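You operate a simulated robot arm through the tools that you are given. There is no shell and no other tool. Be economical: measure what you need, move in short steps, check, and stop when the job is done.

Carry out the task below with a simulated robot arm. There is one attempt and no reset: what you move stays moved.

JOB
Break the seals of both apple juice bottles in the blue socket.
Fine: the one in the socket goes on the yellow plate after, the other then stays in the socket; white caps stay on; red lever back; leave the orange juice bottles.

It is judged by the outcome, as a careful person would: the job done as asked, and still so three seconds after it is handed in. It fails if anything else is knocked over, pushed out of place, dropped, spilled or broken. Lids that push on must go on centred and level and be pressed home; caps that screw on are set level and turned clockwise until they are tight.

ROBOT AND FRAMES
A 6-joint arm with a two-finger parallel gripper, fixed in place. Base frame: the origin is at the foot of the arm, x ahead of it, y to its left, z up; the work surface is at about z = 0.9. Lengths are in m, angles in rad, forces in N, time in s.
With the tool pointing down near the work surface it reaches from about 0.32 to 0.7 m from the base axis. Its first joint turns from -2.897 to 2.897 rad. Payload 4.1 kg.
The tool frame sits at the grasp point between the pads (the TCP): z along the fingers, y along the line on which they close. The tips reach 0.023 m beyond it. The gripper opens to 0.094 m. The fingers are 0.038 m wide and 0.01 m thick; the gripper's body (0.054 by 0.096 m) begins 0.039 m behind the TCP.
Orientation is that of the tool frame in the base frame, as a unit quaternion [w, x, y, z]. With the fingers straight down and closing along the base's y, the tool's x points along the base's -x, its y along +y and its z along -z.

CONTROLS
- The arm moves only by the tool move_arm. Its arguments are lists of equal length, an entry for each row: "claw": the finger opening in m, from 0 to 0.094; "translation": the shift along the tool's x, y, z in m, a list of three; "delta_rot": the turn, a rotation vector about the tool's x, y, z in rad, a list of three. In form: {"claw": [claw, ...], "translation": [[tx, ty, tz], ...], "delta_rot": [[wx, wy, wz], ...]}. A call has 1 to 12 rows; each row is the pose to reach, as a shift and turn from the pose commanded when the call began, along the tool's axes at that moment. A row lasts 0.2 s, in which the tool goes at most 0.05 m and 0.15 rad; a call with a longer step from one row to the next is refused whole, and so is a gripper value outside its range. Where a pose cannot be reached the arm comes as near as it can. A force on the tool above 40 N (or 10 N above the force at the start of the call, whichever is more), or a blocked arm, ends the call early, and 0.2 s more pass. Each finger travels about 0.045 m/s and halts on what it meets, pressing with about 26 N; the grip force reading is that of the motor and also rises with nothing between the fingers. The clock runs only during rows and for 0.2 s after the last one: add rows that repeat a pose to give the fingers time. It gives the time, the measured TCP pose, the force on the tool (base axes), the opening and the grip force at its end, in the units of the frame above (readings bear some noise).
- Cameras (640 x 400 px; columns grow to the right, rows downward): "scene" is fixed at [0.2192, -0.5011, 1.4927]; the picture's right is [0.84, -0.54, 0.00], its down [-0.31, -0.49, -0.81] and it looks along [0.44, 0.68, -0.59] (base axes); focal length 300 px, centre (320, 200). "wrist" rides on the gripper at [0.086, 0.016, -0.074] in the tool frame; the picture's right is [-0.18, 0.98, 0.00], its down [-0.58, -0.11, -0.81] and it looks along [-0.79, -0.15, 0.59] (tool axes); focal length 243 px, centre (320, 200). There is no depth. A picture from a camera that has moved, and an enlarged one, comes with that camera's place and axes in the base frame and with its lens.
- snapshot(camera): a new picture of that camera. The clock stands still meanwhile.
- lift_body(by): slides the trunk up (or, below 0, down) by that many m; the arm rides with it, the base frame stays. It gives what a move gives, with no picture.
- inspect(camera, box): a new picture of the part [left, top, right, bottom] of that camera's present view, enlarged. The clock stands still meanwhile.
- close_job(): hands the job in; it is judged then, once.

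Work in short steps. Places have to be worked out from the pictures, the camera data and where the tool is seen: move nearer, look again, correct. Check each grasp and each placing, and mend what went wrong. You have 120 turns and 76 pictures in all, those below and enlarged ones among them. Open the gripper and draw the arm clear of the work before you hand the job in, unless the task says otherwise; then end with one line.

The tools are called by a JSON object that holds its "name" and its "arguments". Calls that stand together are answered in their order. move_arm: Moves the arm, as the interface text tells. Its arguments: {"type":"object","properties":{"claw":{"type":"array","items":{"type":"number"}},"translation":{"type":"array","items":{"type":"array","items":{"type":"number"}}},"delta_rot":{"type":"array","items":{"type":"array","items":{"type":"number"}}}},"required":["claw","translation","delta_rot"]} The other tools are called the same way: lift_body (by) slides the trunk up or down; snapshot (camera) takes a picture; inspect (camera, box) takes an enlarged picture of a part of a camera's view; close_job () hands the job in.

At the start:

```text
clock: 0.0
tool_pos: [0.4115, 0.0306, 1.2602]
ee_rot: [0.0, 0.001, 1.0, -0.001]
wrist_force: [0.1, 0.0, 0.5]
opening: 0.0942
grasp_force: 0.1
trunk travel left (down, up): [-0.525, 0.065]
```

scene: 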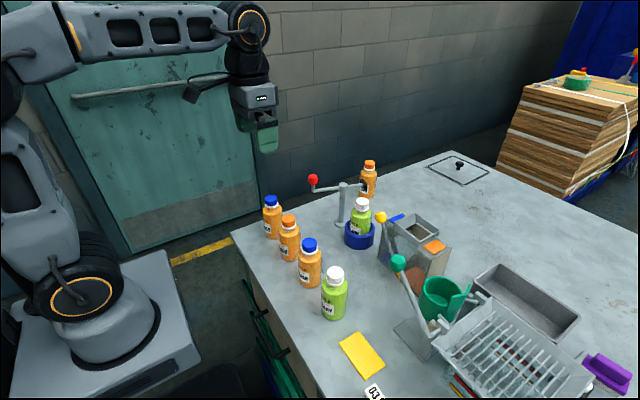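
wrist: 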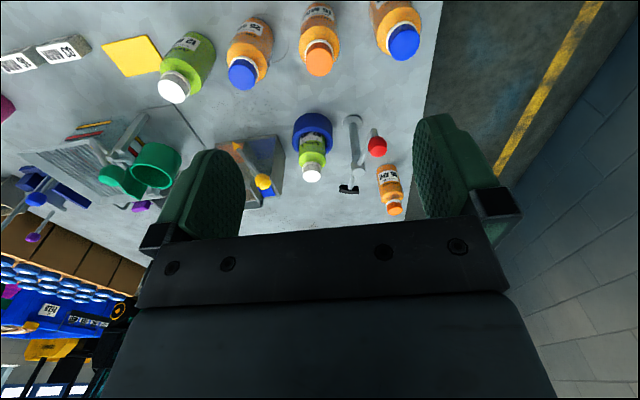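

I'll first look closely at the socket, lever and bottles.

{"name": "inspect", "arguments": {"camera": "scene", "box": [290, 140, 450, 260]}}

{"name": "inspect", "arguments": {"camera": "scene", "box": [240, 180, 400, 390]}}

{"name": "inspect", "arguments": {"camera": "wrist", "box": [240, 90, 420, 220]}}

```text
3.33 times, centred on (370, 200) of scene
camera zoom: at [0.2192, -0.5011, 1.4927], right [0.84, -0.54, 0.0], down [-0.31, -0.49, -0.81], along [0.44, 0.68, -0.59], focal length 1002 px, centre (153, 200)
```

zoom: 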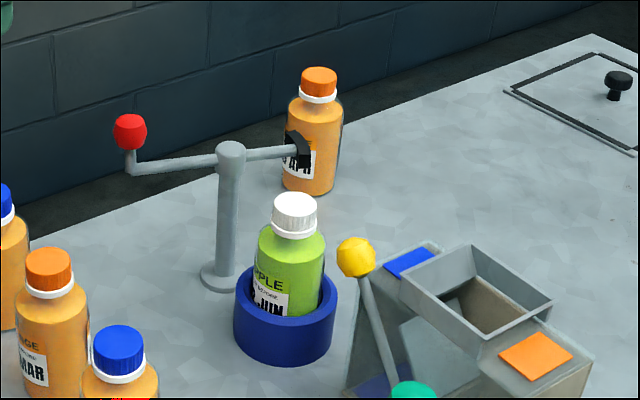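

```text
1.90 times, centred on (320, 285) of scene
camera zoom: at [0.2192, -0.5011, 1.4927], right [0.84, -0.54, 0.0], down [-0.31, -0.49, -0.81], along [0.44, 0.68, -0.59], focal length 572 px, centre (320, 38)
```

zoom: 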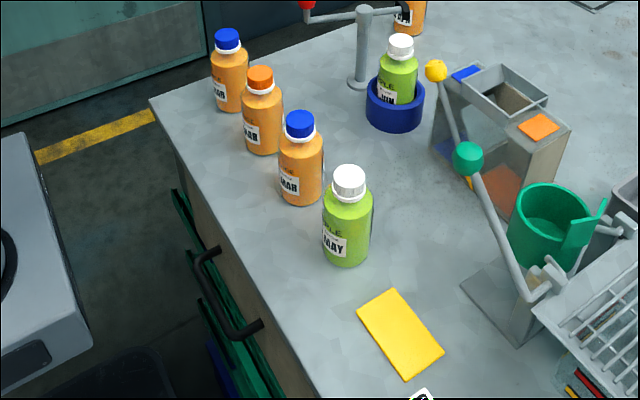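

```text
3.08 times, centred on (330, 155) of wrist
camera zoom: at [0.3237, 0.0461, 1.335], right [0.18, 0.98, 0.0], down [0.58, -0.11, 0.81], along [0.79, -0.15, -0.59], focal length 746 px, centre (289, 338)
```

zoom: 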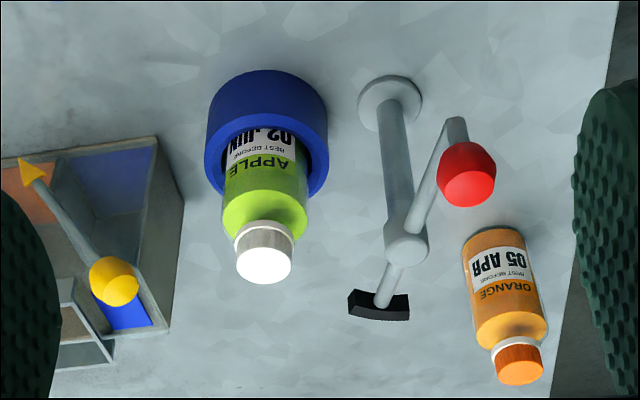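

The cap of the socketed bottle is near (0.654,-0.032,1.03), the lever post near (0.655,0.053), the red knob near (0.577,0.085,1.06), and the black pad near (0.713,0.032). I'll lower the arm for a closer look.

{"name": "move_arm", "arguments": {"claw": [0.094, 0.094, 0.094, 0.094], "translation": [[-0.01, 0, 0.045], [-0.02, 0, 0.09], [-0.03, 0, 0.13], [-0.03, 0, 0.13]], "delta_rot": [[0, 0, 0], [0, 0, 0], [0, 0, 0], [0, 0, 0]]}}

{"name": "inspect", "arguments": {"camera": "wrist", "box": [200, 20, 440, 220]}}

{"name": "snapshot", "arguments": {"camera": "wrist"}}

```text
clock: 1.0
tool_pos: [0.4414, 0.0296, 1.1295]
ee_rot: [0.0, 0.0, 1.0, -0.001]
wrist_force: [-0.7, 0.2, -0.2]
opening: 0.094
grasp_force: 0.1
trunk travel left (down, up): [-0.525, 0.065]
```

```text
2.00 times, centred on (320, 120) of wrist
camera zoom: at [0.3539, 0.0452, 1.2038], right [0.18, 0.98, 0.0], down [0.58, -0.11, 0.81], along [0.79, -0.15, -0.59], focal length 485 px, centre (320, 360)
```

zoom: 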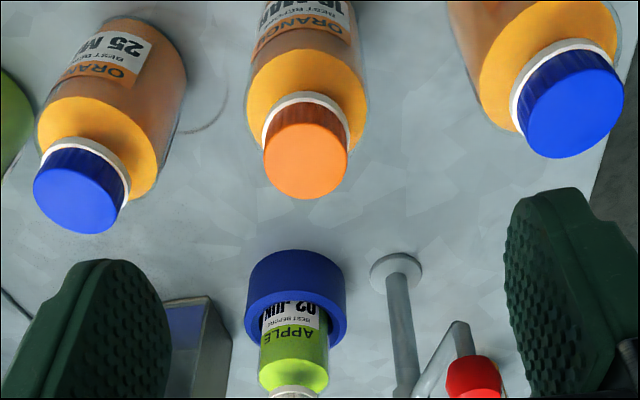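

```text
69 pictures are left
camera wrist: at [0.3539, 0.0452, 1.2038], right [0.18, 0.98, 0.0], down [0.58, -0.11, 0.81], along [0.79, -0.15, -0.59], focal length 243 px, centre (320, 200)
```

wrist: 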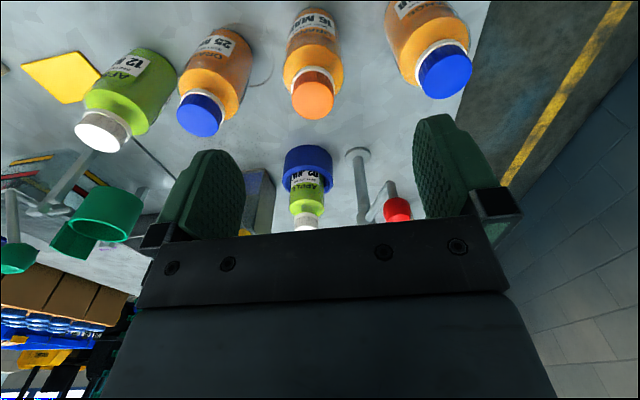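

The gripper hides the lever head from here. A tight enlargement from the scene camera should show the pad height.

{"name": "inspect", "arguments": {"camera": "scene", "box": [305, 165, 385, 250]}}

```text
4.71 times, centred on (345, 208) of scene
camera zoom: at [0.2192, -0.5011, 1.4927], right [0.84, -0.54, 0.0], down [-0.31, -0.49, -0.81], along [0.44, 0.68, -0.59], focal length 1414 px, centre (202, 165)
```

zoom: 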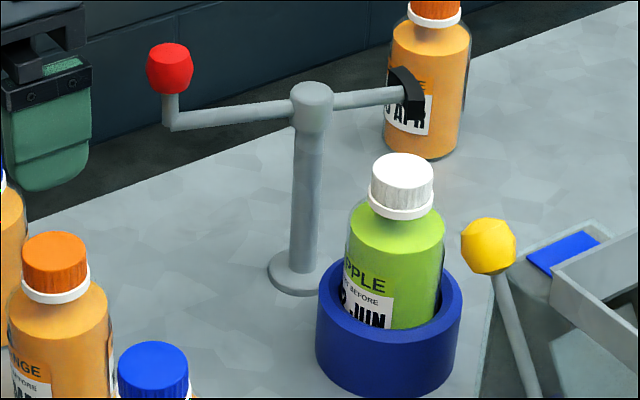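

The bar seems to sit about level with the cap, so I want a closer view of the pad from above.

{"name": "move_arm", "arguments": {"claw": [0.094, 0.094, 0.094, 0.094], "translation": [[-0.02, 0.01, -0.04], [-0.06, 0.02, -0.06], [-0.09, 0.03, -0.09], [-0.09, 0.03, -0.09]], "delta_rot": [[0, 0, 0], [0, 0, 0], [0, 0, 0], [0, 0, 0]]}}

{"name": "inspect", "arguments": {"camera": "wrist", "box": [240, 90, 420, 220]}}

```text
clock: 2.0
tool_pos: [0.5321, 0.0588, 1.2215]
ee_rot: [0.0, 0.0, 1.0, 0.0]
wrist_force: [0.1, 0.3, 0.1]
opening: 0.0941
grasp_force: 0.0
trunk travel left (down, up): [-0.525, 0.065]
```

```text
3.08 times, centred on (330, 155) of wrist
camera zoom: at [0.4449, 0.0752, 1.2967], right [0.18, 0.98, 0.0], down [0.58, -0.11, 0.81], along [0.79, -0.15, -0.59], focal length 746 px, centre (289, 338)
```

zoom: 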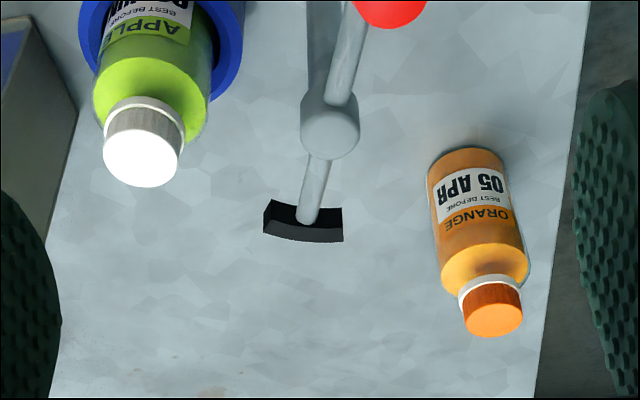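

The pad sits at about z=1.025 and moves on an arc of about 0.06 m around the post, so the lever swings about 70° clockwise to bring the pad to the bottle. I'll move above the red knob and check alignment.

{"name": "move_arm", "arguments": {"claw": [0.07, 0.07, 0.07, 0.07], "translation": [[-0.02, 0.015, 0.03], [-0.045, 0.026, 0.06], [-0.045, 0.026, 0.105], [-0.045, 0.026, 0.105]], "delta_rot": [[0, 0, 0], [0, 0, 0], [0, 0, 0], [0, 0, 0]]}}

{"name": "snapshot", "arguments": {"camera": "wrist"}}

```text
clock: 3.0
tool_pos: [0.5768, 0.0868, 1.1161]
ee_rot: [0.0, 0.0, 1.0, -0.001]
wrist_force: [0.0, 0.3, 0.2]
opening: 0.0702
grasp_force: 0.1
trunk travel left (down, up): [-0.525, 0.065]
```

```text
66 pictures are left
camera wrist: at [0.4899, 0.1018, 1.1907], right [0.18, 0.98, 0.0], down [0.58, -0.11, 0.81], along [0.79, -0.15, -0.59], focal length 243 px, centre (320, 200)
```

wrist: 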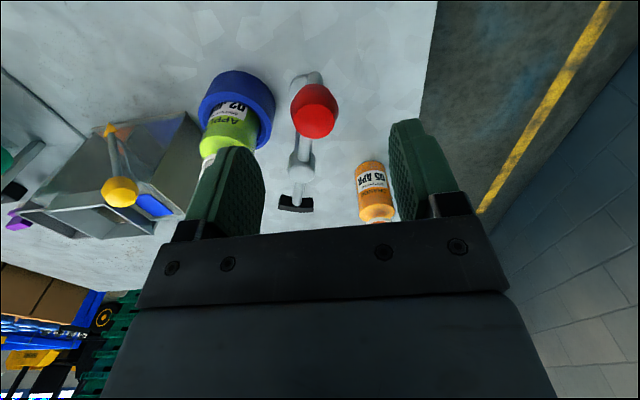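

The knob is at (0.575,0.084), about 0.029 wide. I'll descend to z≈1.06 and close loosely to 0.033.

{"name": "move_arm", "arguments": {"claw": [0.07, 0.07, 0.033, 0.033, 0.033], "translation": [[0.001, -0.003, 0.03], [0.001, -0.003, 0.056], [0.001, -0.003, 0.056], [0.001, -0.003, 0.056], [0.001, -0.003, 0.056]], "delta_rot": [[0, 0, 0], [0, 0, 0], [0, 0, 0], [0, 0, 0], [0, 0, 0]]}}

{"name": "snapshot", "arguments": {"camera": "wrist"}}

```text
clock: 4.2
tool_pos: [0.5743, 0.0833, 1.0592]
ee_rot: [0.001, 0.0, 1.0, -0.001]
wrist_force: [-0.5, -0.1, -0.5]
opening: 0.033
grasp_force: 0.0
trunk travel left (down, up): [-0.525, 0.065]
```

```text
65 pictures are left
camera wrist: at [0.4883, 0.0991, 1.1348], right [0.18, 0.98, 0.0], down [0.58, -0.11, 0.81], along [0.79, -0.15, -0.59], focal length 243 px, centre (320, 200)
```

wrist: 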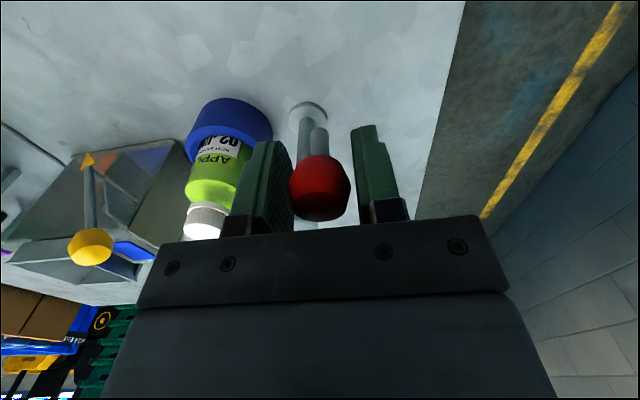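

The knob is caged between the fingers. I'll follow the arc clockwise about the post for the first 0.84 rad.

{"name": "move_arm", "arguments": {"claw": [0.033, 0.033, 0.033, 0.033, 0.033, 0.033, 0.033], "translation": [[-0.0042, 0.0095, 0], [-0.0096, 0.0184, 0], [-0.0158, 0.0265, 0], [-0.0231, 0.0339, 0], [-0.0313, 0.0403, 0], [-0.0401, 0.0457, 0], [-0.0494, 0.05, 0]], "delta_rot": [[0, 0, 0.12], [0, 0, 0.24], [0, 0, 0.36], [0, 0, 0.48], [0, 0, 0.6], [0, 0, 0.72], [0, 0, 0.84]]}}

{"name": "inspect", "arguments": {"camera": "scene", "box": [290, 140, 410, 250]}}

{"name": "snapshot", "arguments": {"camera": "wrist"}}

```text
clock: 5.8
tool_pos: [0.6241, 0.1328, 1.0588]
ee_rot: [0.0, 0.409, 0.913, -0.001]
wrist_force: [0.2, 0.1, -0.1]
opening: 0.0333
grasp_force: 0.1
trunk travel left (down, up): [-0.525, 0.065]
```

```text
3.64 times, centred on (350, 195) of scene
camera zoom: at [0.2192, -0.5011, 1.4927], right [0.84, -0.54, 0.0], down [-0.31, -0.49, -0.81], along [0.44, 0.68, -0.59], focal length 1093 px, centre (211, 218)
```

zoom: 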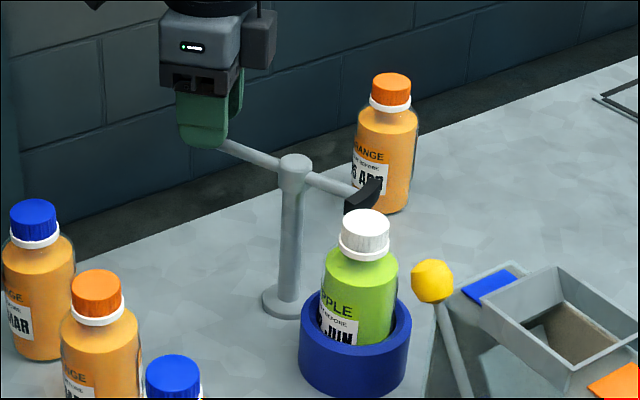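

```text
63 pictures are left
camera wrist: at [0.5773, 0.2078, 1.1337], right [0.86, 0.52, 0.0], down [0.31, -0.51, 0.81], along [0.42, -0.69, -0.59], focal length 243 px, centre (320, 200)
```

wrist: 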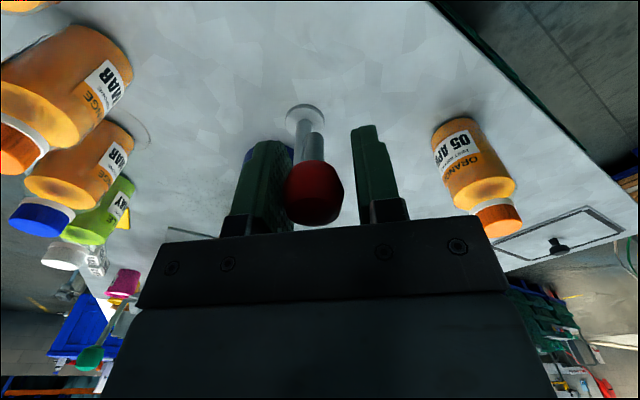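

That works: the pad is approaching the cap side. I'll continue the same local arc in smaller amounts.

{"name": "move_arm", "arguments": {"claw": [0.033, 0.033, 0.033], "translation": [[-0.0042, 0.0095, 0], [-0.0068, 0.014, 0], [-0.0096, 0.0184, 0]], "delta_rot": [[0, 0, 0.12], [0, 0, 0.18], [0, 0, 0.24]]}}

{"name": "inspect", "arguments": {"camera": "scene", "box": [310, 150, 400, 250]}}

```text
clock: 6.6
tool_pos: [0.6444, 0.1376, 1.0586]
ee_rot: [0.0, 0.515, 0.857, 0.0]
wrist_force: [-0.2, 0.5, -0.4]
opening: 0.0327
grasp_force: 0.1
trunk travel left (down, up): [-0.525, 0.065]
```

```text
4.00 times, centred on (355, 200) of scene
camera zoom: at [0.2192, -0.5011, 1.4927], right [0.84, -0.54, 0.0], down [-0.31, -0.49, -0.81], along [0.44, 0.68, -0.59], focal length 1202 px, centre (180, 200)
```

zoom: 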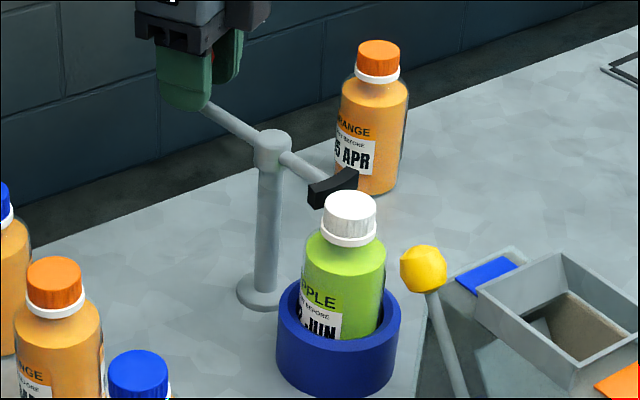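

No contact resistance yet. I'll continue a further 0.24 rad.

{"name": "move_arm", "arguments": {"claw": [0.033, 0.033, 0.033, 0.033], "translation": [[-0.002, 0.0048, 0], [-0.0042, 0.0095, 0], [-0.0068, 0.014, 0], [-0.0096, 0.0184, 0]], "delta_rot": [[0, 0, 0.06], [0, 0, 0.12], [0, 0, 0.18], [0, 0, 0.24]]}}

{"name": "inspect", "arguments": {"camera": "scene", "box": [310, 150, 400, 250]}}

```text
clock: 7.6
tool_pos: [0.6644, 0.1391, 1.0594]
ee_rot: [0.0, 0.613, 0.79, 0.001]
wrist_force: [0.4, -0.6, 1.0]
opening: 0.0329
grasp_force: 0.1
trunk travel left (down, up): [-0.525, 0.065]
```

```text
4.00 times, centred on (355, 200) of scene
camera zoom: at [0.2192, -0.5011, 1.4927], right [0.84, -0.54, 0.0], down [-0.31, -0.49, -0.81], along [0.44, 0.68, -0.59], focal length 1202 px, centre (180, 200)
```

zoom: 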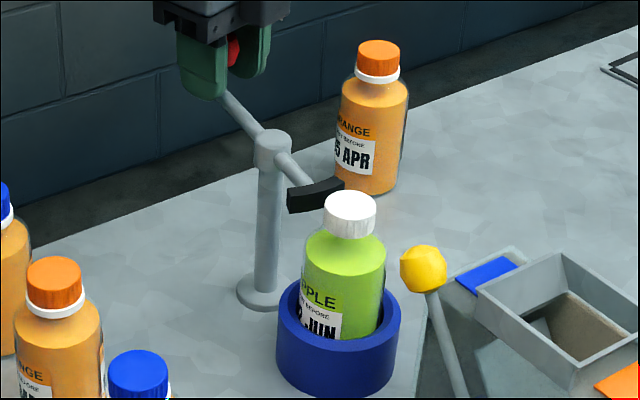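

The neck ring under the cap looks different now, so I'll look closer.

{"name": "inspect", "arguments": {"camera": "scene", "box": [335, 180, 380, 240]}}

{"name": "snapshot", "arguments": {"camera": "wrist"}}

```text
6.67 times, centred on (358, 210) of scene
camera zoom: at [0.2192, -0.5011, 1.4927], right [0.84, -0.54, 0.0], down [-0.31, -0.49, -0.81], along [0.44, 0.68, -0.59], focal length 2003 px, centre (70, 133)
```

zoom: 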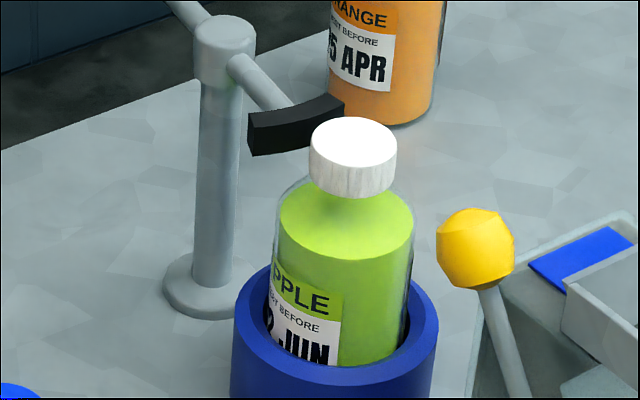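

```text
59 pictures are left
camera wrist: at [0.6589, 0.2261, 1.134], right [1.0, 0.06, 0.0], down [0.04, -0.59, 0.81], along [0.05, -0.8, -0.59], focal length 243 px, centre (320, 200)
```

wrist: 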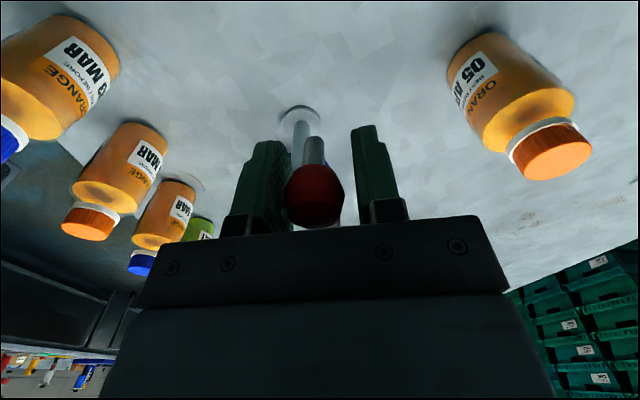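

The white tamper ring is gone and the cap is still on, so sweeping the lever broke the seal. I'll swing the lever back along the same arc.

{"name": "move_arm", "arguments": {"claw": [0.033, 0.033, 0.033, 0.033, 0.033, 0.033, 0.033, 0.033, 0.033, 0.033, 0.033, 0.033], "translation": [[0.003, -0.0099, 0], [0.0049, -0.0201, 0], [0.0055, -0.0303, 0], [0.0049, -0.0407, 0], [0.003, -0.0509, 0], [0, -0.0607, 0], [-0.0042, -0.0702, 0], [-0.0096, -0.079, 0], [-0.016, -0.0872, 0], [-0.0233, -0.0945, 0], [-0.0313, -0.101, 0], [-0.0327, -0.102, 0]], "delta_rot": [[0, 0, -0.12], [0, 0, -0.24], [0, 0, -0.36], [0, 0, -0.48], [0, 0, -0.6], [0, 0, -0.72], [0, 0, -0.84], [0, 0, -0.96], [0, 0, -1.08], [0, 0, -1.2], [0, 0, -1.32], [0, 0, -1.34]]}}

{"name": "inspect", "arguments": {"camera": "scene", "box": [305, 165, 385, 250]}}

```text
clock: 10.2
tool_pos: [0.5757, 0.0816, 1.0584]
ee_rot: [0.0, -0.011, 1.0, 0.0]
wrist_force: [0.3, 2.2, 0.5]
opening: 0.0338
grasp_force: 1.3
trunk travel left (down, up): [-0.525, 0.065]
```

```text
4.71 times, centred on (345, 208) of scene
camera zoom: at [0.2192, -0.5011, 1.4927], right [0.84, -0.54, 0.0], down [-0.31, -0.49, -0.81], along [0.44, 0.68, -0.59], focal length 1414 px, centre (202, 165)
```

zoom: 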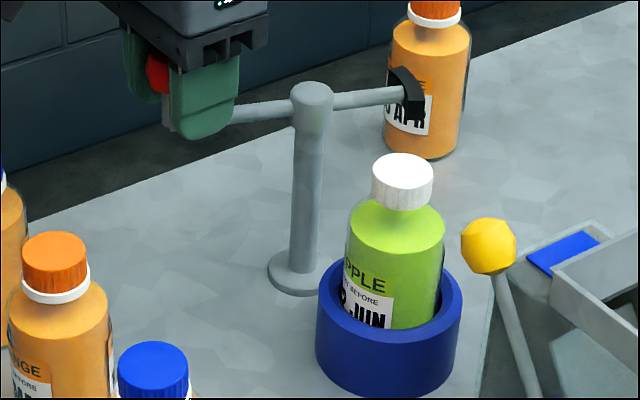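

The lever is back against its original stop with the pad exactly where it was. I'll release the knob, rise, and move above the socketed bottle.

{"name": "move_arm", "arguments": {"claw": [0.06, 0.06, 0.06, 0.07, 0.07, 0.07, 0.07, 0.07], "translation": [[0, 0.0015, 0], [0, 0.0015, 0], [0, 0.0015, -0.04], [0, 0.0015, -0.08], [-0.035, -0.03, -0.08], [-0.055, -0.07, -0.08], [-0.0783, -0.1136, -0.08], [-0.0783, -0.1136, -0.08]], "delta_rot": [[0, 0, 0], [0, 0, 0], [0, 0, 0], [0, 0, 0], [0, 0, 0], [0, 0, 0], [0, 0, 0], [0, 0, 0]]}}

{"name": "snapshot", "arguments": {"camera": "wrist"}}

{"name": "snapshot", "arguments": {"camera": "scene"}}

```text
clock: 12.0
tool_pos: [0.6546, -0.0303, 1.1391]
ee_rot: [-0.001, -0.01, 1.0, -0.001]
wrist_force: [-0.1, -1.7, -0.4]
opening: 0.0701
grasp_force: 0.2
trunk travel left (down, up): [-0.525, 0.065]
```

```text
57 pictures are left
camera wrist: at [0.5679, -0.016, 1.2143], right [0.16, 0.99, 0.0], down [0.58, -0.1, 0.81], along [0.8, -0.13, -0.59], focal length 243 px, centre (320, 200)
```

wrist: 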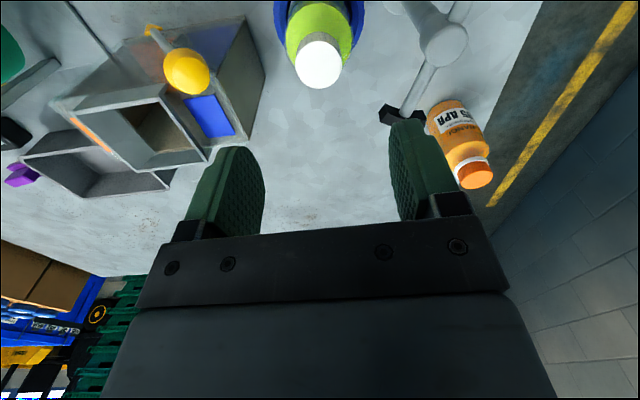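

```text
56 pictures are left
```

scene: 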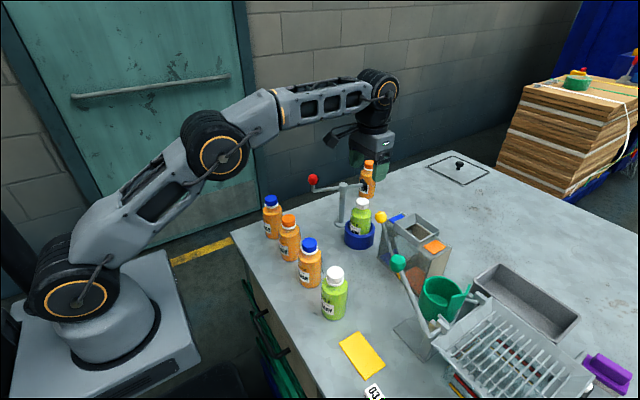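

Alignment over the cap looks good: cap at about (0.6525,-0.031). I'll descend to z≈1.04 and check clearance.

{"name": "move_arm", "arguments": {"claw": [0.07, 0.07, 0.07, 0.07], "translation": [[0.002, 0, 0.035], [0.002, 0, 0.07], [0.002, 0, 0.099], [0.002, 0, 0.099]], "delta_rot": [[0, 0, 0], [0, 0, 0], [0, 0, 0], [0, 0, 0]]}}

{"name": "snapshot", "arguments": {"camera": "wrist"}}

{"name": "inspect", "arguments": {"camera": "scene", "box": [305, 165, 415, 250]}}

```text
clock: 13.0
tool_pos: [0.6544, -0.0306, 1.0417]
ee_rot: [0.0, -0.009, 1.0, 0.0]
wrist_force: [-0.7, -0.8, -0.1]
opening: 0.0702
grasp_force: 0.1
trunk travel left (down, up): [-0.525, 0.065]
```

```text
55 pictures are left
camera wrist: at [0.5678, -0.0162, 1.1159], right [0.16, 0.99, 0.0], down [0.58, -0.1, 0.81], along [0.8, -0.13, -0.59], focal length 243 px, centre (320, 200)
```

wrist: 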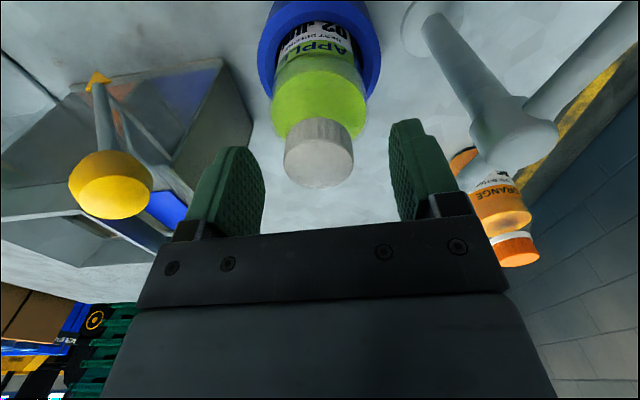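

```text
4.71 times, centred on (360, 208) of scene
camera zoom: at [0.2192, -0.5011, 1.4927], right [0.84, -0.54, 0.0], down [-0.31, -0.49, -0.81], along [0.44, 0.68, -0.59], focal length 1414 px, centre (132, 165)
```

zoom: 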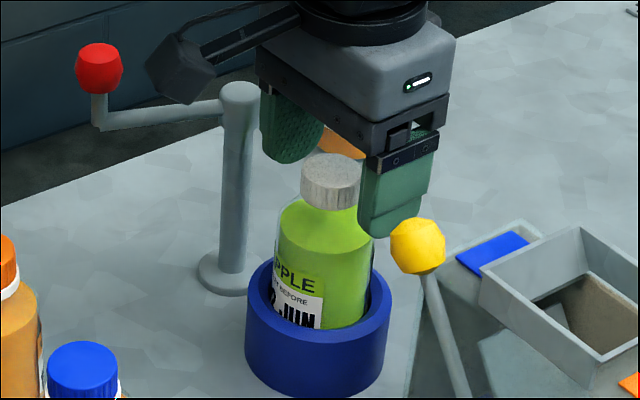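

Cap top is at z≈1.031, centred between the fingers. I'll descend to z≈0.995 so the palm stays just above the cap, then close on the body.

{"name": "move_arm", "arguments": {"claw": [0.07, 0.07, 0.07, 0.05, 0.05, 0.05, 0.05], "translation": [[0, 0, 0.025], [0, 0, 0.046], [0, 0, 0.046], [0, 0, 0.046], [0, 0, 0.046], [0, 0, 0.046], [0, 0, 0.046]], "delta_rot": [[0, 0, 0], [0, 0, 0], [0, 0, 0], [0, 0, 0], [0, 0, 0], [0, 0, 0], [0, 0, 0]]}}

{"name": "inspect", "arguments": {"camera": "scene", "box": [305, 165, 415, 250]}}

```text
clock: 14.6
tool_pos: [0.6535, -0.0317, 0.9965]
ee_rot: [0.001, -0.009, 1.0, 0.0]
wrist_force: [1.8, 1.9, 8.9]
opening: 0.0552
grasp_force: 26.1
trunk travel left (down, up): [-0.525, 0.065]
```

```text
4.71 times, centred on (360, 208) of scene
camera zoom: at [0.2192, -0.5011, 1.4927], right [0.84, -0.54, 0.0], down [-0.31, -0.49, -0.81], along [0.44, 0.68, -0.59], focal length 1414 px, centre (132, 165)
```

zoom: 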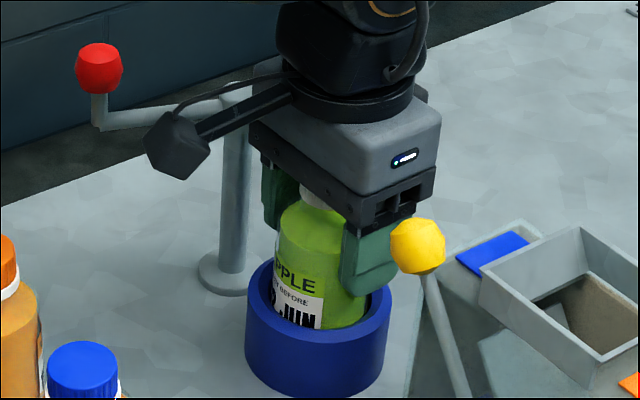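

Gripped at 0.055 with 26 N. I'll lift slowly straight up.

{"name": "move_arm", "arguments": {"claw": [0.05, 0.05, 0.05, 0.05, 0.05, 0.05], "translation": [[0, 0, -0.01], [0, 0, -0.025], [0, 0, -0.045], [0, 0, -0.07], [0, 0, -0.1], [0, 0, -0.12]], "delta_rot": [[0, 0, 0], [0, 0, 0], [0, 0, 0], [0, 0, 0], [0, 0, 0], [0, 0, 0]]}}

{"name": "snapshot", "arguments": {"camera": "scene"}}

```text
clock: 16.0
tool_pos: [0.6538, -0.0295, 1.1138]
ee_rot: [0.0, -0.009, 1.0, 0.0]
wrist_force: [0.3, -0.1, -1.7]
opening: 0.0554
grasp_force: 26.0
trunk travel left (down, up): [-0.525, 0.065]
```

```text
52 pictures are left
```

scene: 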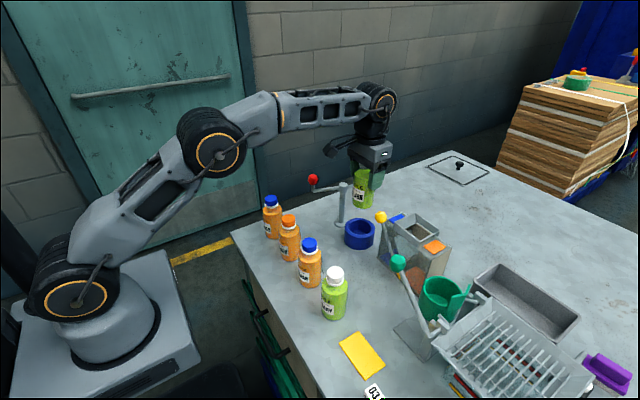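

The bottle is held and clear. I'll raise and carry it high to a viewpoint short of the yellow plate.

{"name": "move_arm", "arguments": {"claw": [0.05, 0.05, 0.05, 0.05, 0.05, 0.05, 0.05, 0.05, 0.05, 0.05, 0.05, 0.05], "translation": [[0, 0, -0.045], [0, 0, -0.085], [0.03, -0.03, -0.085], [0.06, -0.06, -0.085], [0.092, -0.09, -0.085], [0.124, -0.12, -0.085], [0.156, -0.15, -0.085], [0.19, -0.182, -0.085], [0.22, -0.214, -0.085], [0.25, -0.24, -0.085], [0.274, -0.26, -0.085], [0.274, -0.26, -0.085]], "delta_rot": [[0, 0, 0], [0, 0, 0], [0, 0, 0], [0, 0, 0], [0, 0, 0], [0, 0, 0], [0, 0, 0], [0, 0, 0], [0, 0, 0], [0, 0, 0], [0, 0, 0], [0, 0, 0]]}}

{"name": "snapshot", "arguments": {"camera": "wrist"}}

{"name": "snapshot", "arguments": {"camera": "scene"}}

```text
clock: 18.6
tool_pos: [0.3836, -0.2978, 1.1991]
ee_rot: [0.0, -0.01, 1.0, 0.001]
wrist_force: [-0.6, -0.6, -1.6]
opening: 0.0553
grasp_force: 26.5
out of reach, approached as far as the arm can: row 2
trunk travel left (down, up): [-0.525, 0.065]
```

```text
51 pictures are left
camera wrist: at [0.2958, -0.2842, 1.2747], right [0.16, 0.99, 0.0], down [0.58, -0.1, 0.81], along [0.8, -0.13, -0.59], focal length 243 px, centre (320, 200)
```

wrist: 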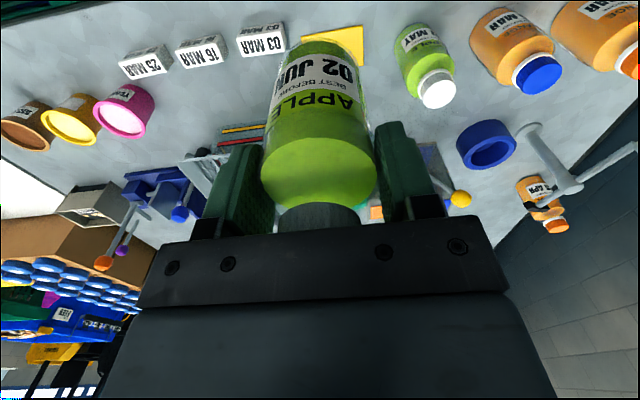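

```text
50 pictures are left
```

scene: 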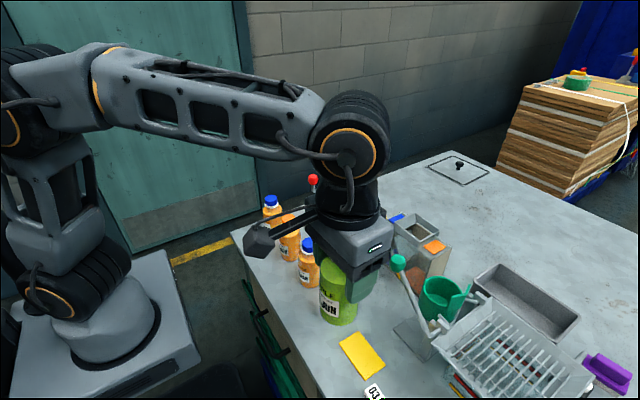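

I'll enlarge the scene view of the plate to fix its corners.

{"name": "inspect", "arguments": {"camera": "scene", "box": [320, 320, 410, 390]}}

```text
5.71 times, centred on (365, 355) of scene
camera zoom: at [0.2192, -0.5011, 1.4927], right [0.84, -0.54, 0.0], down [-0.31, -0.49, -0.81], along [0.44, 0.68, -0.59], focal length 1717 px, centre (63, -686)
```

zoom: 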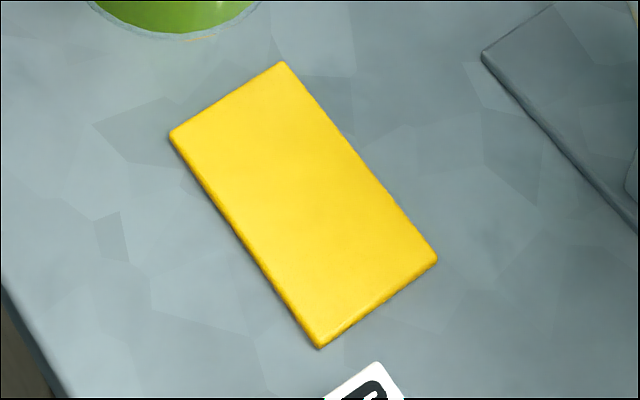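

Plate spans x 0.426–0.476, y −0.335 to −0.253, with its centre at (0.451,−0.294). I'll move over the centre and come down to z≈1.03.

{"name": "move_arm", "arguments": {"claw": [0.05, 0.05, 0.05, 0.05, 0.05, 0.05, 0.05], "translation": [[-0.035, 0.001, 0], [-0.0674, 0.0025, 0], [-0.0674, 0.0025, 0.045], [-0.0674, 0.0025, 0.09], [-0.0674, 0.0025, 0.13], [-0.0674, 0.0025, 0.169], [-0.0674, 0.0025, 0.169]], "delta_rot": [[0, 0, 0], [0, 0, 0], [0, 0, 0], [0, 0, 0], [0, 0, 0], [0, 0, 0], [0, 0, 0]]}}

{"name": "inspect", "arguments": {"camera": "scene", "box": [300, 270, 420, 390]}}

{"name": "snapshot", "arguments": {"camera": "wrist"}}

```text
clock: 20.2
tool_pos: [0.4488, -0.2932, 1.0295]
ee_rot: [0.0, -0.009, 1.0, 0.0]
wrist_force: [0.3, -0.4, -2.2]
opening: 0.0556
grasp_force: 25.8
trunk travel left (down, up): [-0.525, 0.065]
```

```text
3.33 times, centred on (360, 330) of scene
camera zoom: at [0.2192, -0.5011, 1.4927], right [0.84, -0.54, 0.0], down [-0.31, -0.49, -0.81], along [0.44, 0.68, -0.59], focal length 1002 px, centre (187, -233)
```

zoom: 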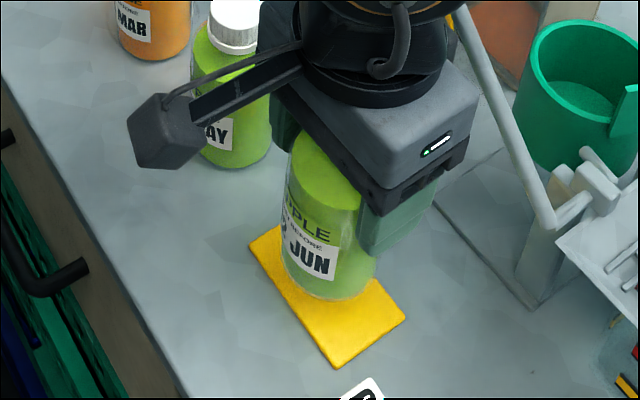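

```text
47 pictures are left
camera wrist: at [0.3615, -0.2794, 1.1038], right [0.16, 0.99, 0.0], down [0.58, -0.1, 0.81], along [0.8, -0.13, -0.59], focal length 243 px, centre (320, 200)
```

wrist: 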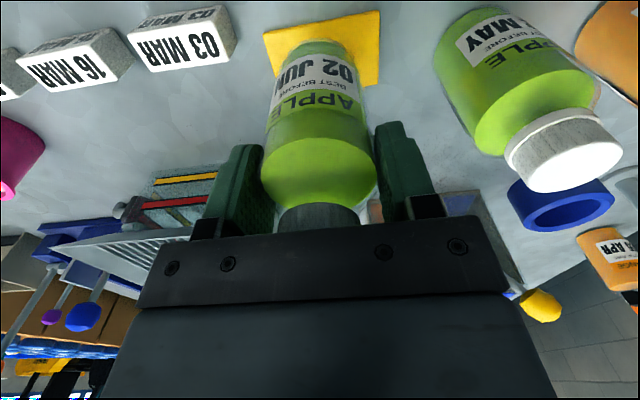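

The bottle's base is about z=0.937, centred over the plate. I'll lower it gently and watch the force.

{"name": "move_arm", "arguments": {"claw": [0.05, 0.05, 0.05, 0.05], "translation": [[-0.002, 0, 0.01], [-0.002, 0, 0.02], [-0.002, 0, 0.025], [-0.002, 0, 0.027]], "delta_rot": [[0, 0, 0], [0, 0, 0], [0, 0, 0], [0, 0, 0]]}}

{"name": "inspect", "arguments": {"camera": "scene", "box": [300, 270, 420, 390]}}

```text
clock: 21.2
tool_pos: [0.4525, -0.2928, 1.003]
ee_rot: [0.0, -0.01, 1.0, 0.0]
wrist_force: [-1.1, -0.2, -1.9]
opening: 0.0555
grasp_force: 26.3
trunk travel left (down, up): [-0.525, 0.065]
```

```text
3.33 times, centred on (360, 330) of scene
camera zoom: at [0.2192, -0.5011, 1.4927], right [0.84, -0.54, 0.0], down [-0.31, -0.49, -0.81], along [0.44, 0.68, -0.59], focal length 1002 px, centre (187, -233)
```

zoom: 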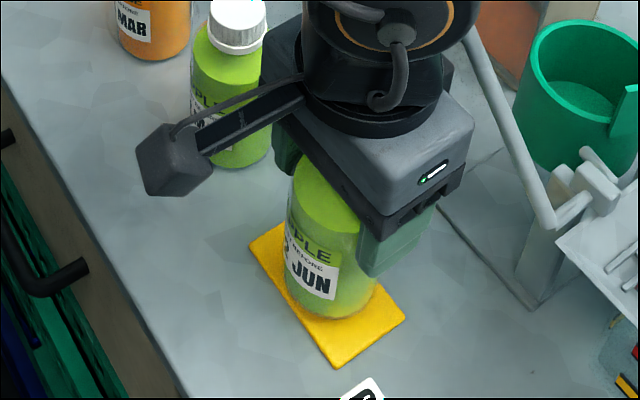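

Still no contact. I'll lower in small increments.

{"name": "move_arm", "arguments": {"claw": [0.05, 0.05, 0.05], "translation": [[0, 0, 0.002], [0, 0, 0.004], [0, 0, 0.0045]], "delta_rot": [[0, 0, 0], [0, 0, 0], [0, 0, 0]]}}

```text
clock: 22.0
tool_pos: [0.4536, -0.2923, 0.9989]
ee_rot: [0.001, -0.01, 1.0, 0.0]
wrist_force: [0.2, -1.2, -3.0]
opening: 0.0556
grasp_force: 26.1
trunk travel left (down, up): [-0.525, 0.065]
```

{"name": "move_arm", "arguments": {"claw": [0.05, 0.05, 0.05], "translation": [[0.001, -0.001, 0.0015], [0.001, -0.001, 0.003], [0.001, -0.001, 0.003]], "delta_rot": [[0, 0, 0], [0, 0, 0], [0, 0, 0]]}}

```text
clock: 22.8
tool_pos: [0.4529, -0.2928, 0.9953]
ee_rot: [0.001, -0.01, 1.0, 0.0]
wrist_force: [1.1, 0.5, -2.8]
opening: 0.0554
grasp_force: 26.0
trunk travel left (down, up): [-0.525, 0.065]
```

No contact force yet at z=0.9953, so I'll continue down by 2 mm at a time.

{"name": "move_arm", "arguments": {"claw": [0.05, 0.05, 0.05], "translation": [[0, 0, 0.0015], [0, 0, 0.003], [0, 0, 0.003]], "delta_rot": [[0, 0, 0], [0, 0, 0], [0, 0, 0]]}}

{"name": "inspect", "arguments": {"camera": "scene", "box": [320, 310, 400, 390]}}

```text
clock: 23.6
tool_pos: [0.4527, -0.293, 0.9923]
ee_rot: [-0.001, -0.01, 1.0, 0.0]
wrist_force: [0.1, -0.3, -3.7]
opening: 0.0555
grasp_force: 26.0
trunk travel left (down, up): [-0.525, 0.065]
```

```text
5.00 times, centred on (360, 350) of scene
camera zoom: at [0.2192, -0.5011, 1.4927], right [0.84, -0.54, 0.0], down [-0.31, -0.49, -0.81], along [0.44, 0.68, -0.59], focal length 1502 px, centre (120, -550)
```

zoom: 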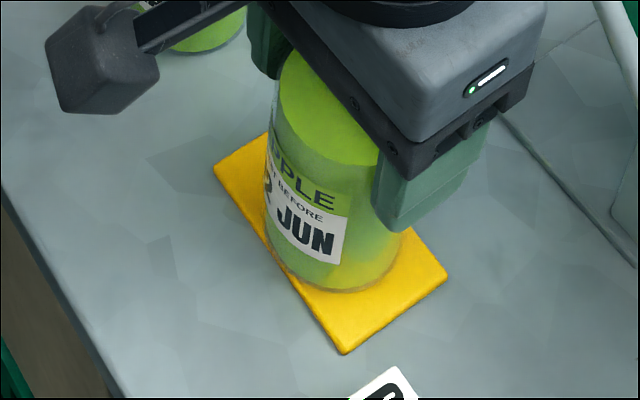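

The base looks about 3–5 mm above the plate, so I'll keep lowering.

{"name": "move_arm", "arguments": {"claw": [0.05, 0.05, 0.05], "translation": [[0, 0, 0.0015], [0, 0, 0.003], [0, 0, 0.003]], "delta_rot": [[0, 0, 0], [0, 0, 0], [0, 0, 0]]}}

```text
clock: 24.4
tool_pos: [0.4525, -0.2926, 0.9928]
ee_rot: [0.003, -0.011, 1.0, -0.002]
wrist_force: [-0.7, 1.2, 25.0]
opening: 0.0555
grasp_force: 25.9
trunk travel left (down, up): [-0.525, 0.065]
```

Contact: the bottle is seated on the plate. I'll relax the downward push, open, and look before retreating.

{"name": "move_arm", "arguments": {"claw": [0.05, 0.05, 0.068, 0.068, 0.068], "translation": [[0, 0, -0.0025], [0, 0, -0.0025], [0, 0, -0.0025], [0, 0, -0.0025], [0, 0, -0.0025]], "delta_rot": [[0, 0, 0], [0, 0, 0], [0, 0, 0], [0, 0, 0], [0, 0, 0]]}}

{"name": "inspect", "arguments": {"camera": "scene", "box": [300, 270, 420, 390]}}

```text
clock: 25.6
tool_pos: [0.4521, -0.2925, 0.9925]
ee_rot: [0.0, -0.01, 1.0, 0.0]
wrist_force: [0.5, 0.4, 7.9]
opening: 0.0681
grasp_force: 0.0
trunk travel left (down, up): [-0.525, 0.065]
```

```text
3.33 times, centred on (360, 330) of scene
camera zoom: at [0.2192, -0.5011, 1.4927], right [0.84, -0.54, 0.0], down [-0.31, -0.49, -0.81], along [0.44, 0.68, -0.59], focal length 1002 px, centre (187, -233)
```

zoom: 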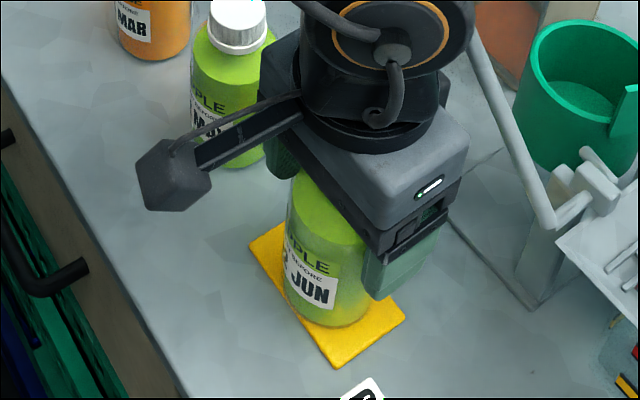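

It stands upright. The palm is just touching the cap, so I'll rise straight up.

{"name": "move_arm", "arguments": {"claw": [0.068, 0.068, 0.068, 0.068, 0.068], "translation": [[0, 0, -0.01], [0, 0, -0.04], [0, 0, -0.085], [0, 0, -0.13], [0, 0, -0.13]], "delta_rot": [[0, 0, 0], [0, 0, 0], [0, 0, 0], [0, 0, 0], [0, 0, 0]]}}

{"name": "snapshot", "arguments": {"camera": "wrist"}}

{"name": "inspect", "arguments": {"camera": "scene", "box": [300, 250, 420, 390]}}

```text
clock: 26.8
tool_pos: [0.4542, -0.2926, 1.1228]
ee_rot: [0.0, -0.01, 1.0, 0.0]
wrist_force: [-0.3, 0.0, 0.6]
opening: 0.0679
grasp_force: 0.0
trunk travel left (down, up): [-0.525, 0.065]
```

```text
43 pictures are left
camera wrist: at [0.3664, -0.2787, 1.1968], right [0.16, 0.99, 0.0], down [0.58, -0.1, 0.81], along [0.79, -0.13, -0.59], focal length 243 px, centre (320, 200)
```

wrist: 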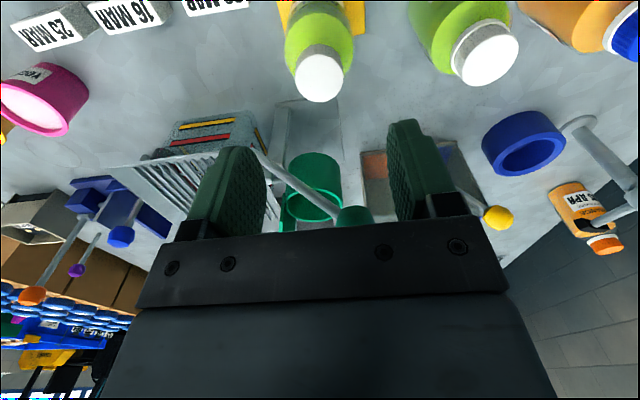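

```text
2.86 times, centred on (360, 320) of scene
camera zoom: at [0.2192, -0.5011, 1.4927], right [0.84, -0.54, 0.0], down [-0.31, -0.49, -0.81], along [0.44, 0.68, -0.59], focal length 858 px, centre (206, -143)
```

zoom: 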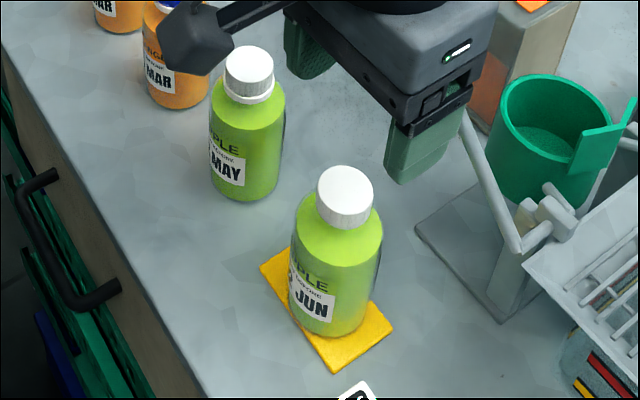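

The first bottle stands on the plate, cap on. I'll move above the second apple bottle, near (0.458,-0.183).

{"name": "move_arm", "arguments": {"claw": [0.07, 0.07, 0.07, 0.07], "translation": [[-0.002, 0.04, 0], [-0.004, 0.08, 0], [-0.006, 0.1096, 0], [-0.006, 0.1096, 0]], "delta_rot": [[0, 0, 0], [0, 0, 0], [0, 0, 0], [0, 0, 0]]}}

{"name": "snapshot", "arguments": {"camera": "wrist"}}

```text
clock: 27.8
tool_pos: [0.4545, -0.182, 1.1217]
ee_rot: [0.0, -0.01, 1.0, 0.0]
wrist_force: [0.6, -0.1, -0.5]
opening: 0.0699
grasp_force: 0.0
trunk travel left (down, up): [-0.525, 0.065]
```

```text
41 pictures are left
camera wrist: at [0.3679, -0.1677, 1.1974], right [0.16, 0.99, 0.0], down [0.58, -0.1, 0.81], along [0.8, -0.13, -0.59], focal length 243 px, centre (320, 200)
```

wrist: 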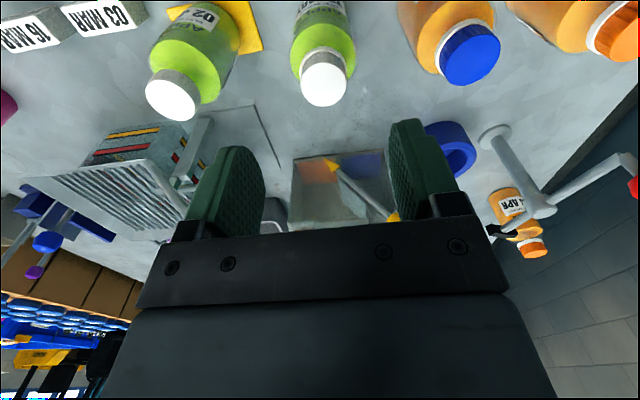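

Cap at (0.4565,-0.180), with the neighbour 0.098 m away, so the fingers clear. I'll descend to 0.993 and close on the body.

{"name": "move_arm", "arguments": {"claw": [0.07, 0.07, 0.07, 0.07, 0.07, 0.05, 0.05, 0.05, 0.05], "translation": [[-0.002, 0.002, 0.04], [-0.002, 0.002, 0.08], [-0.002, 0.002, 0.115], [-0.002, 0.002, 0.128], [-0.002, 0.002, 0.128], [-0.002, 0.002, 0.128], [-0.002, 0.002, 0.128], [-0.002, 0.002, 0.128], [-0.002, 0.002, 0.128]], "delta_rot": [[0, 0, 0], [0, 0, 0], [0, 0, 0], [0, 0, 0], [0, 0, 0], [0, 0, 0], [0, 0, 0], [0, 0, 0], [0, 0, 0]]}}

{"name": "inspect", "arguments": {"camera": "scene", "box": [280, 220, 420, 370]}}

```text
clock: 29.8
tool_pos: [0.4567, -0.1801, 0.9932]
ee_rot: [0.0, -0.01, 1.0, 0.0]
wrist_force: [-0.3, -0.3, 0.2]
opening: 0.0554
grasp_force: 26.6
trunk travel left (down, up): [-0.525, 0.065]
```

```text
2.67 times, centred on (350, 295) of scene
camera zoom: at [0.2192, -0.5011, 1.4927], right [0.84, -0.54, 0.0], down [-0.31, -0.49, -0.81], along [0.44, 0.68, -0.59], focal length 801 px, centre (240, -53)
```

zoom: 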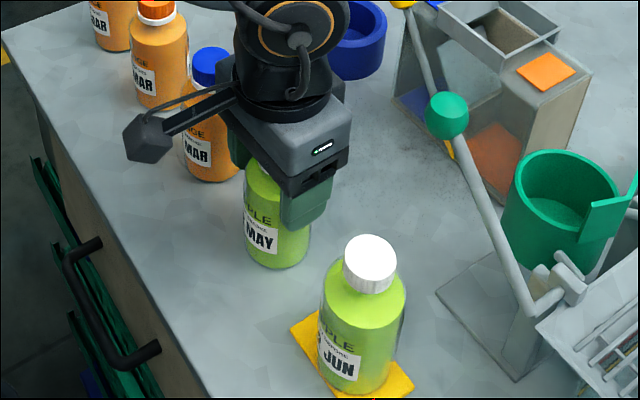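

Gripped cleanly with no palm contact. I'll lift and carry it around the front of the lever group to a viewpoint just before the socket.

{"name": "move_arm", "arguments": {"claw": [0.05, 0.05, 0.05, 0.05, 0.05, 0.05, 0.05, 0.05, 0.05, 0.05], "translation": [[0, 0, -0.02], [0, 0, -0.06], [0, 0, -0.105], [0, 0, -0.15], [0, 0, -0.175], [-0.015, 0.04, -0.175], [-0.04, 0.08, -0.175], [-0.075, 0.112, -0.175], [-0.11, 0.145, -0.175], [-0.11, 0.145, -0.175]], "delta_rot": [[0, 0, 0], [0, 0, 0], [0, 0, 0], [0, 0, 0], [0, 0, 0], [0, 0, 0], [0, 0, 0], [0, 0, 0], [0, 0, 0], [0, 0, 0]]}}

{"name": "snapshot", "arguments": {"camera": "wrist"}}

{"name": "inspect", "arguments": {"camera": "scene", "box": [320, 190, 420, 270]}}

```text
clock: 32.0
tool_pos: [0.5644, -0.0359, 1.1687]
ee_rot: [0.0, -0.009, 1.0, 0.0]
wrist_force: [-0.3, 0.4, -2.3]
opening: 0.0556
grasp_force: 26.2
trunk travel left (down, up): [-0.525, 0.065]
```

```text
39 pictures are left
camera wrist: at [0.4779, -0.0213, 1.2439], right [0.17, 0.99, 0.0], down [0.58, -0.1, 0.81], along [0.79, -0.13, -0.59], focal length 243 px, centre (320, 200)
```

wrist: 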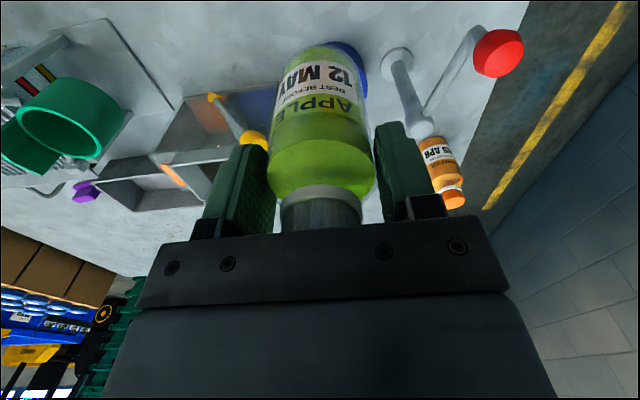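

```text
5.00 times, centred on (370, 230) of scene
camera zoom: at [0.2192, -0.5011, 1.4927], right [0.84, -0.54, 0.0], down [-0.31, -0.49, -0.81], along [0.44, 0.68, -0.59], focal length 1502 px, centre (70, 50)
```

zoom: 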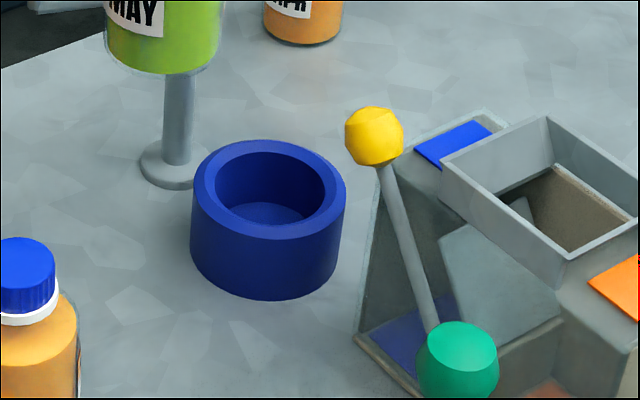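

The socket rim is near z≈0.94, inner diameter ≈0.060, centre near (0.653,-0.032). I'll move over it and down to just above the rim.

{"name": "move_arm", "arguments": {"claw": [0.05, 0.05, 0.05, 0.05, 0.05, 0.05, 0.05], "translation": [[-0.045, 0.001, 0], [-0.0887, 0.0021, 0], [-0.0887, 0.0021, 0.035], [-0.0887, 0.0021, 0.07], [-0.0887, 0.0021, 0.1], [-0.0887, 0.0021, 0.115], [-0.0887, 0.0021, 0.115]], "delta_rot": [[0, 0, 0], [0, 0, 0], [0, 0, 0], [0, 0, 0], [0, 0, 0], [0, 0, 0], [0, 0, 0]]}}

{"name": "snapshot", "arguments": {"camera": "wrist"}}

{"name": "inspect", "arguments": {"camera": "scene", "box": [320, 190, 400, 260]}}

```text
clock: 33.6
tool_pos: [0.6559, -0.0306, 1.0523]
ee_rot: [0.0, -0.01, 1.0, 0.0]
wrist_force: [0.7, -0.4, -2.1]
opening: 0.0551
grasp_force: 25.8
trunk travel left (down, up): [-0.525, 0.065]
```

```text
37 pictures are left
camera wrist: at [0.5687, -0.0163, 1.1284], right [0.16, 0.99, 0.0], down [0.58, -0.1, 0.81], along [0.8, -0.13, -0.59], focal length 243 px, centre (320, 200)
```

wrist: 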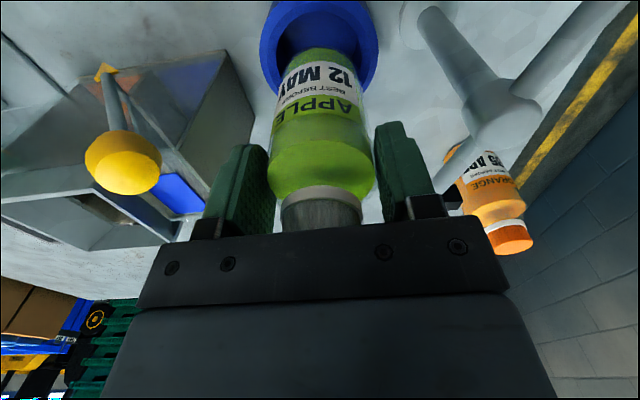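

```text
5.71 times, centred on (360, 225) of scene
camera zoom: at [0.2192, -0.5011, 1.4927], right [0.84, -0.54, 0.0], down [-0.31, -0.49, -0.81], along [0.44, 0.68, -0.59], focal length 1717 px, centre (91, 57)
```

zoom: 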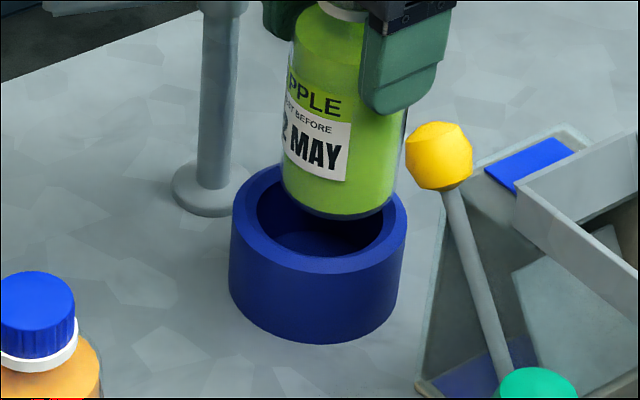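

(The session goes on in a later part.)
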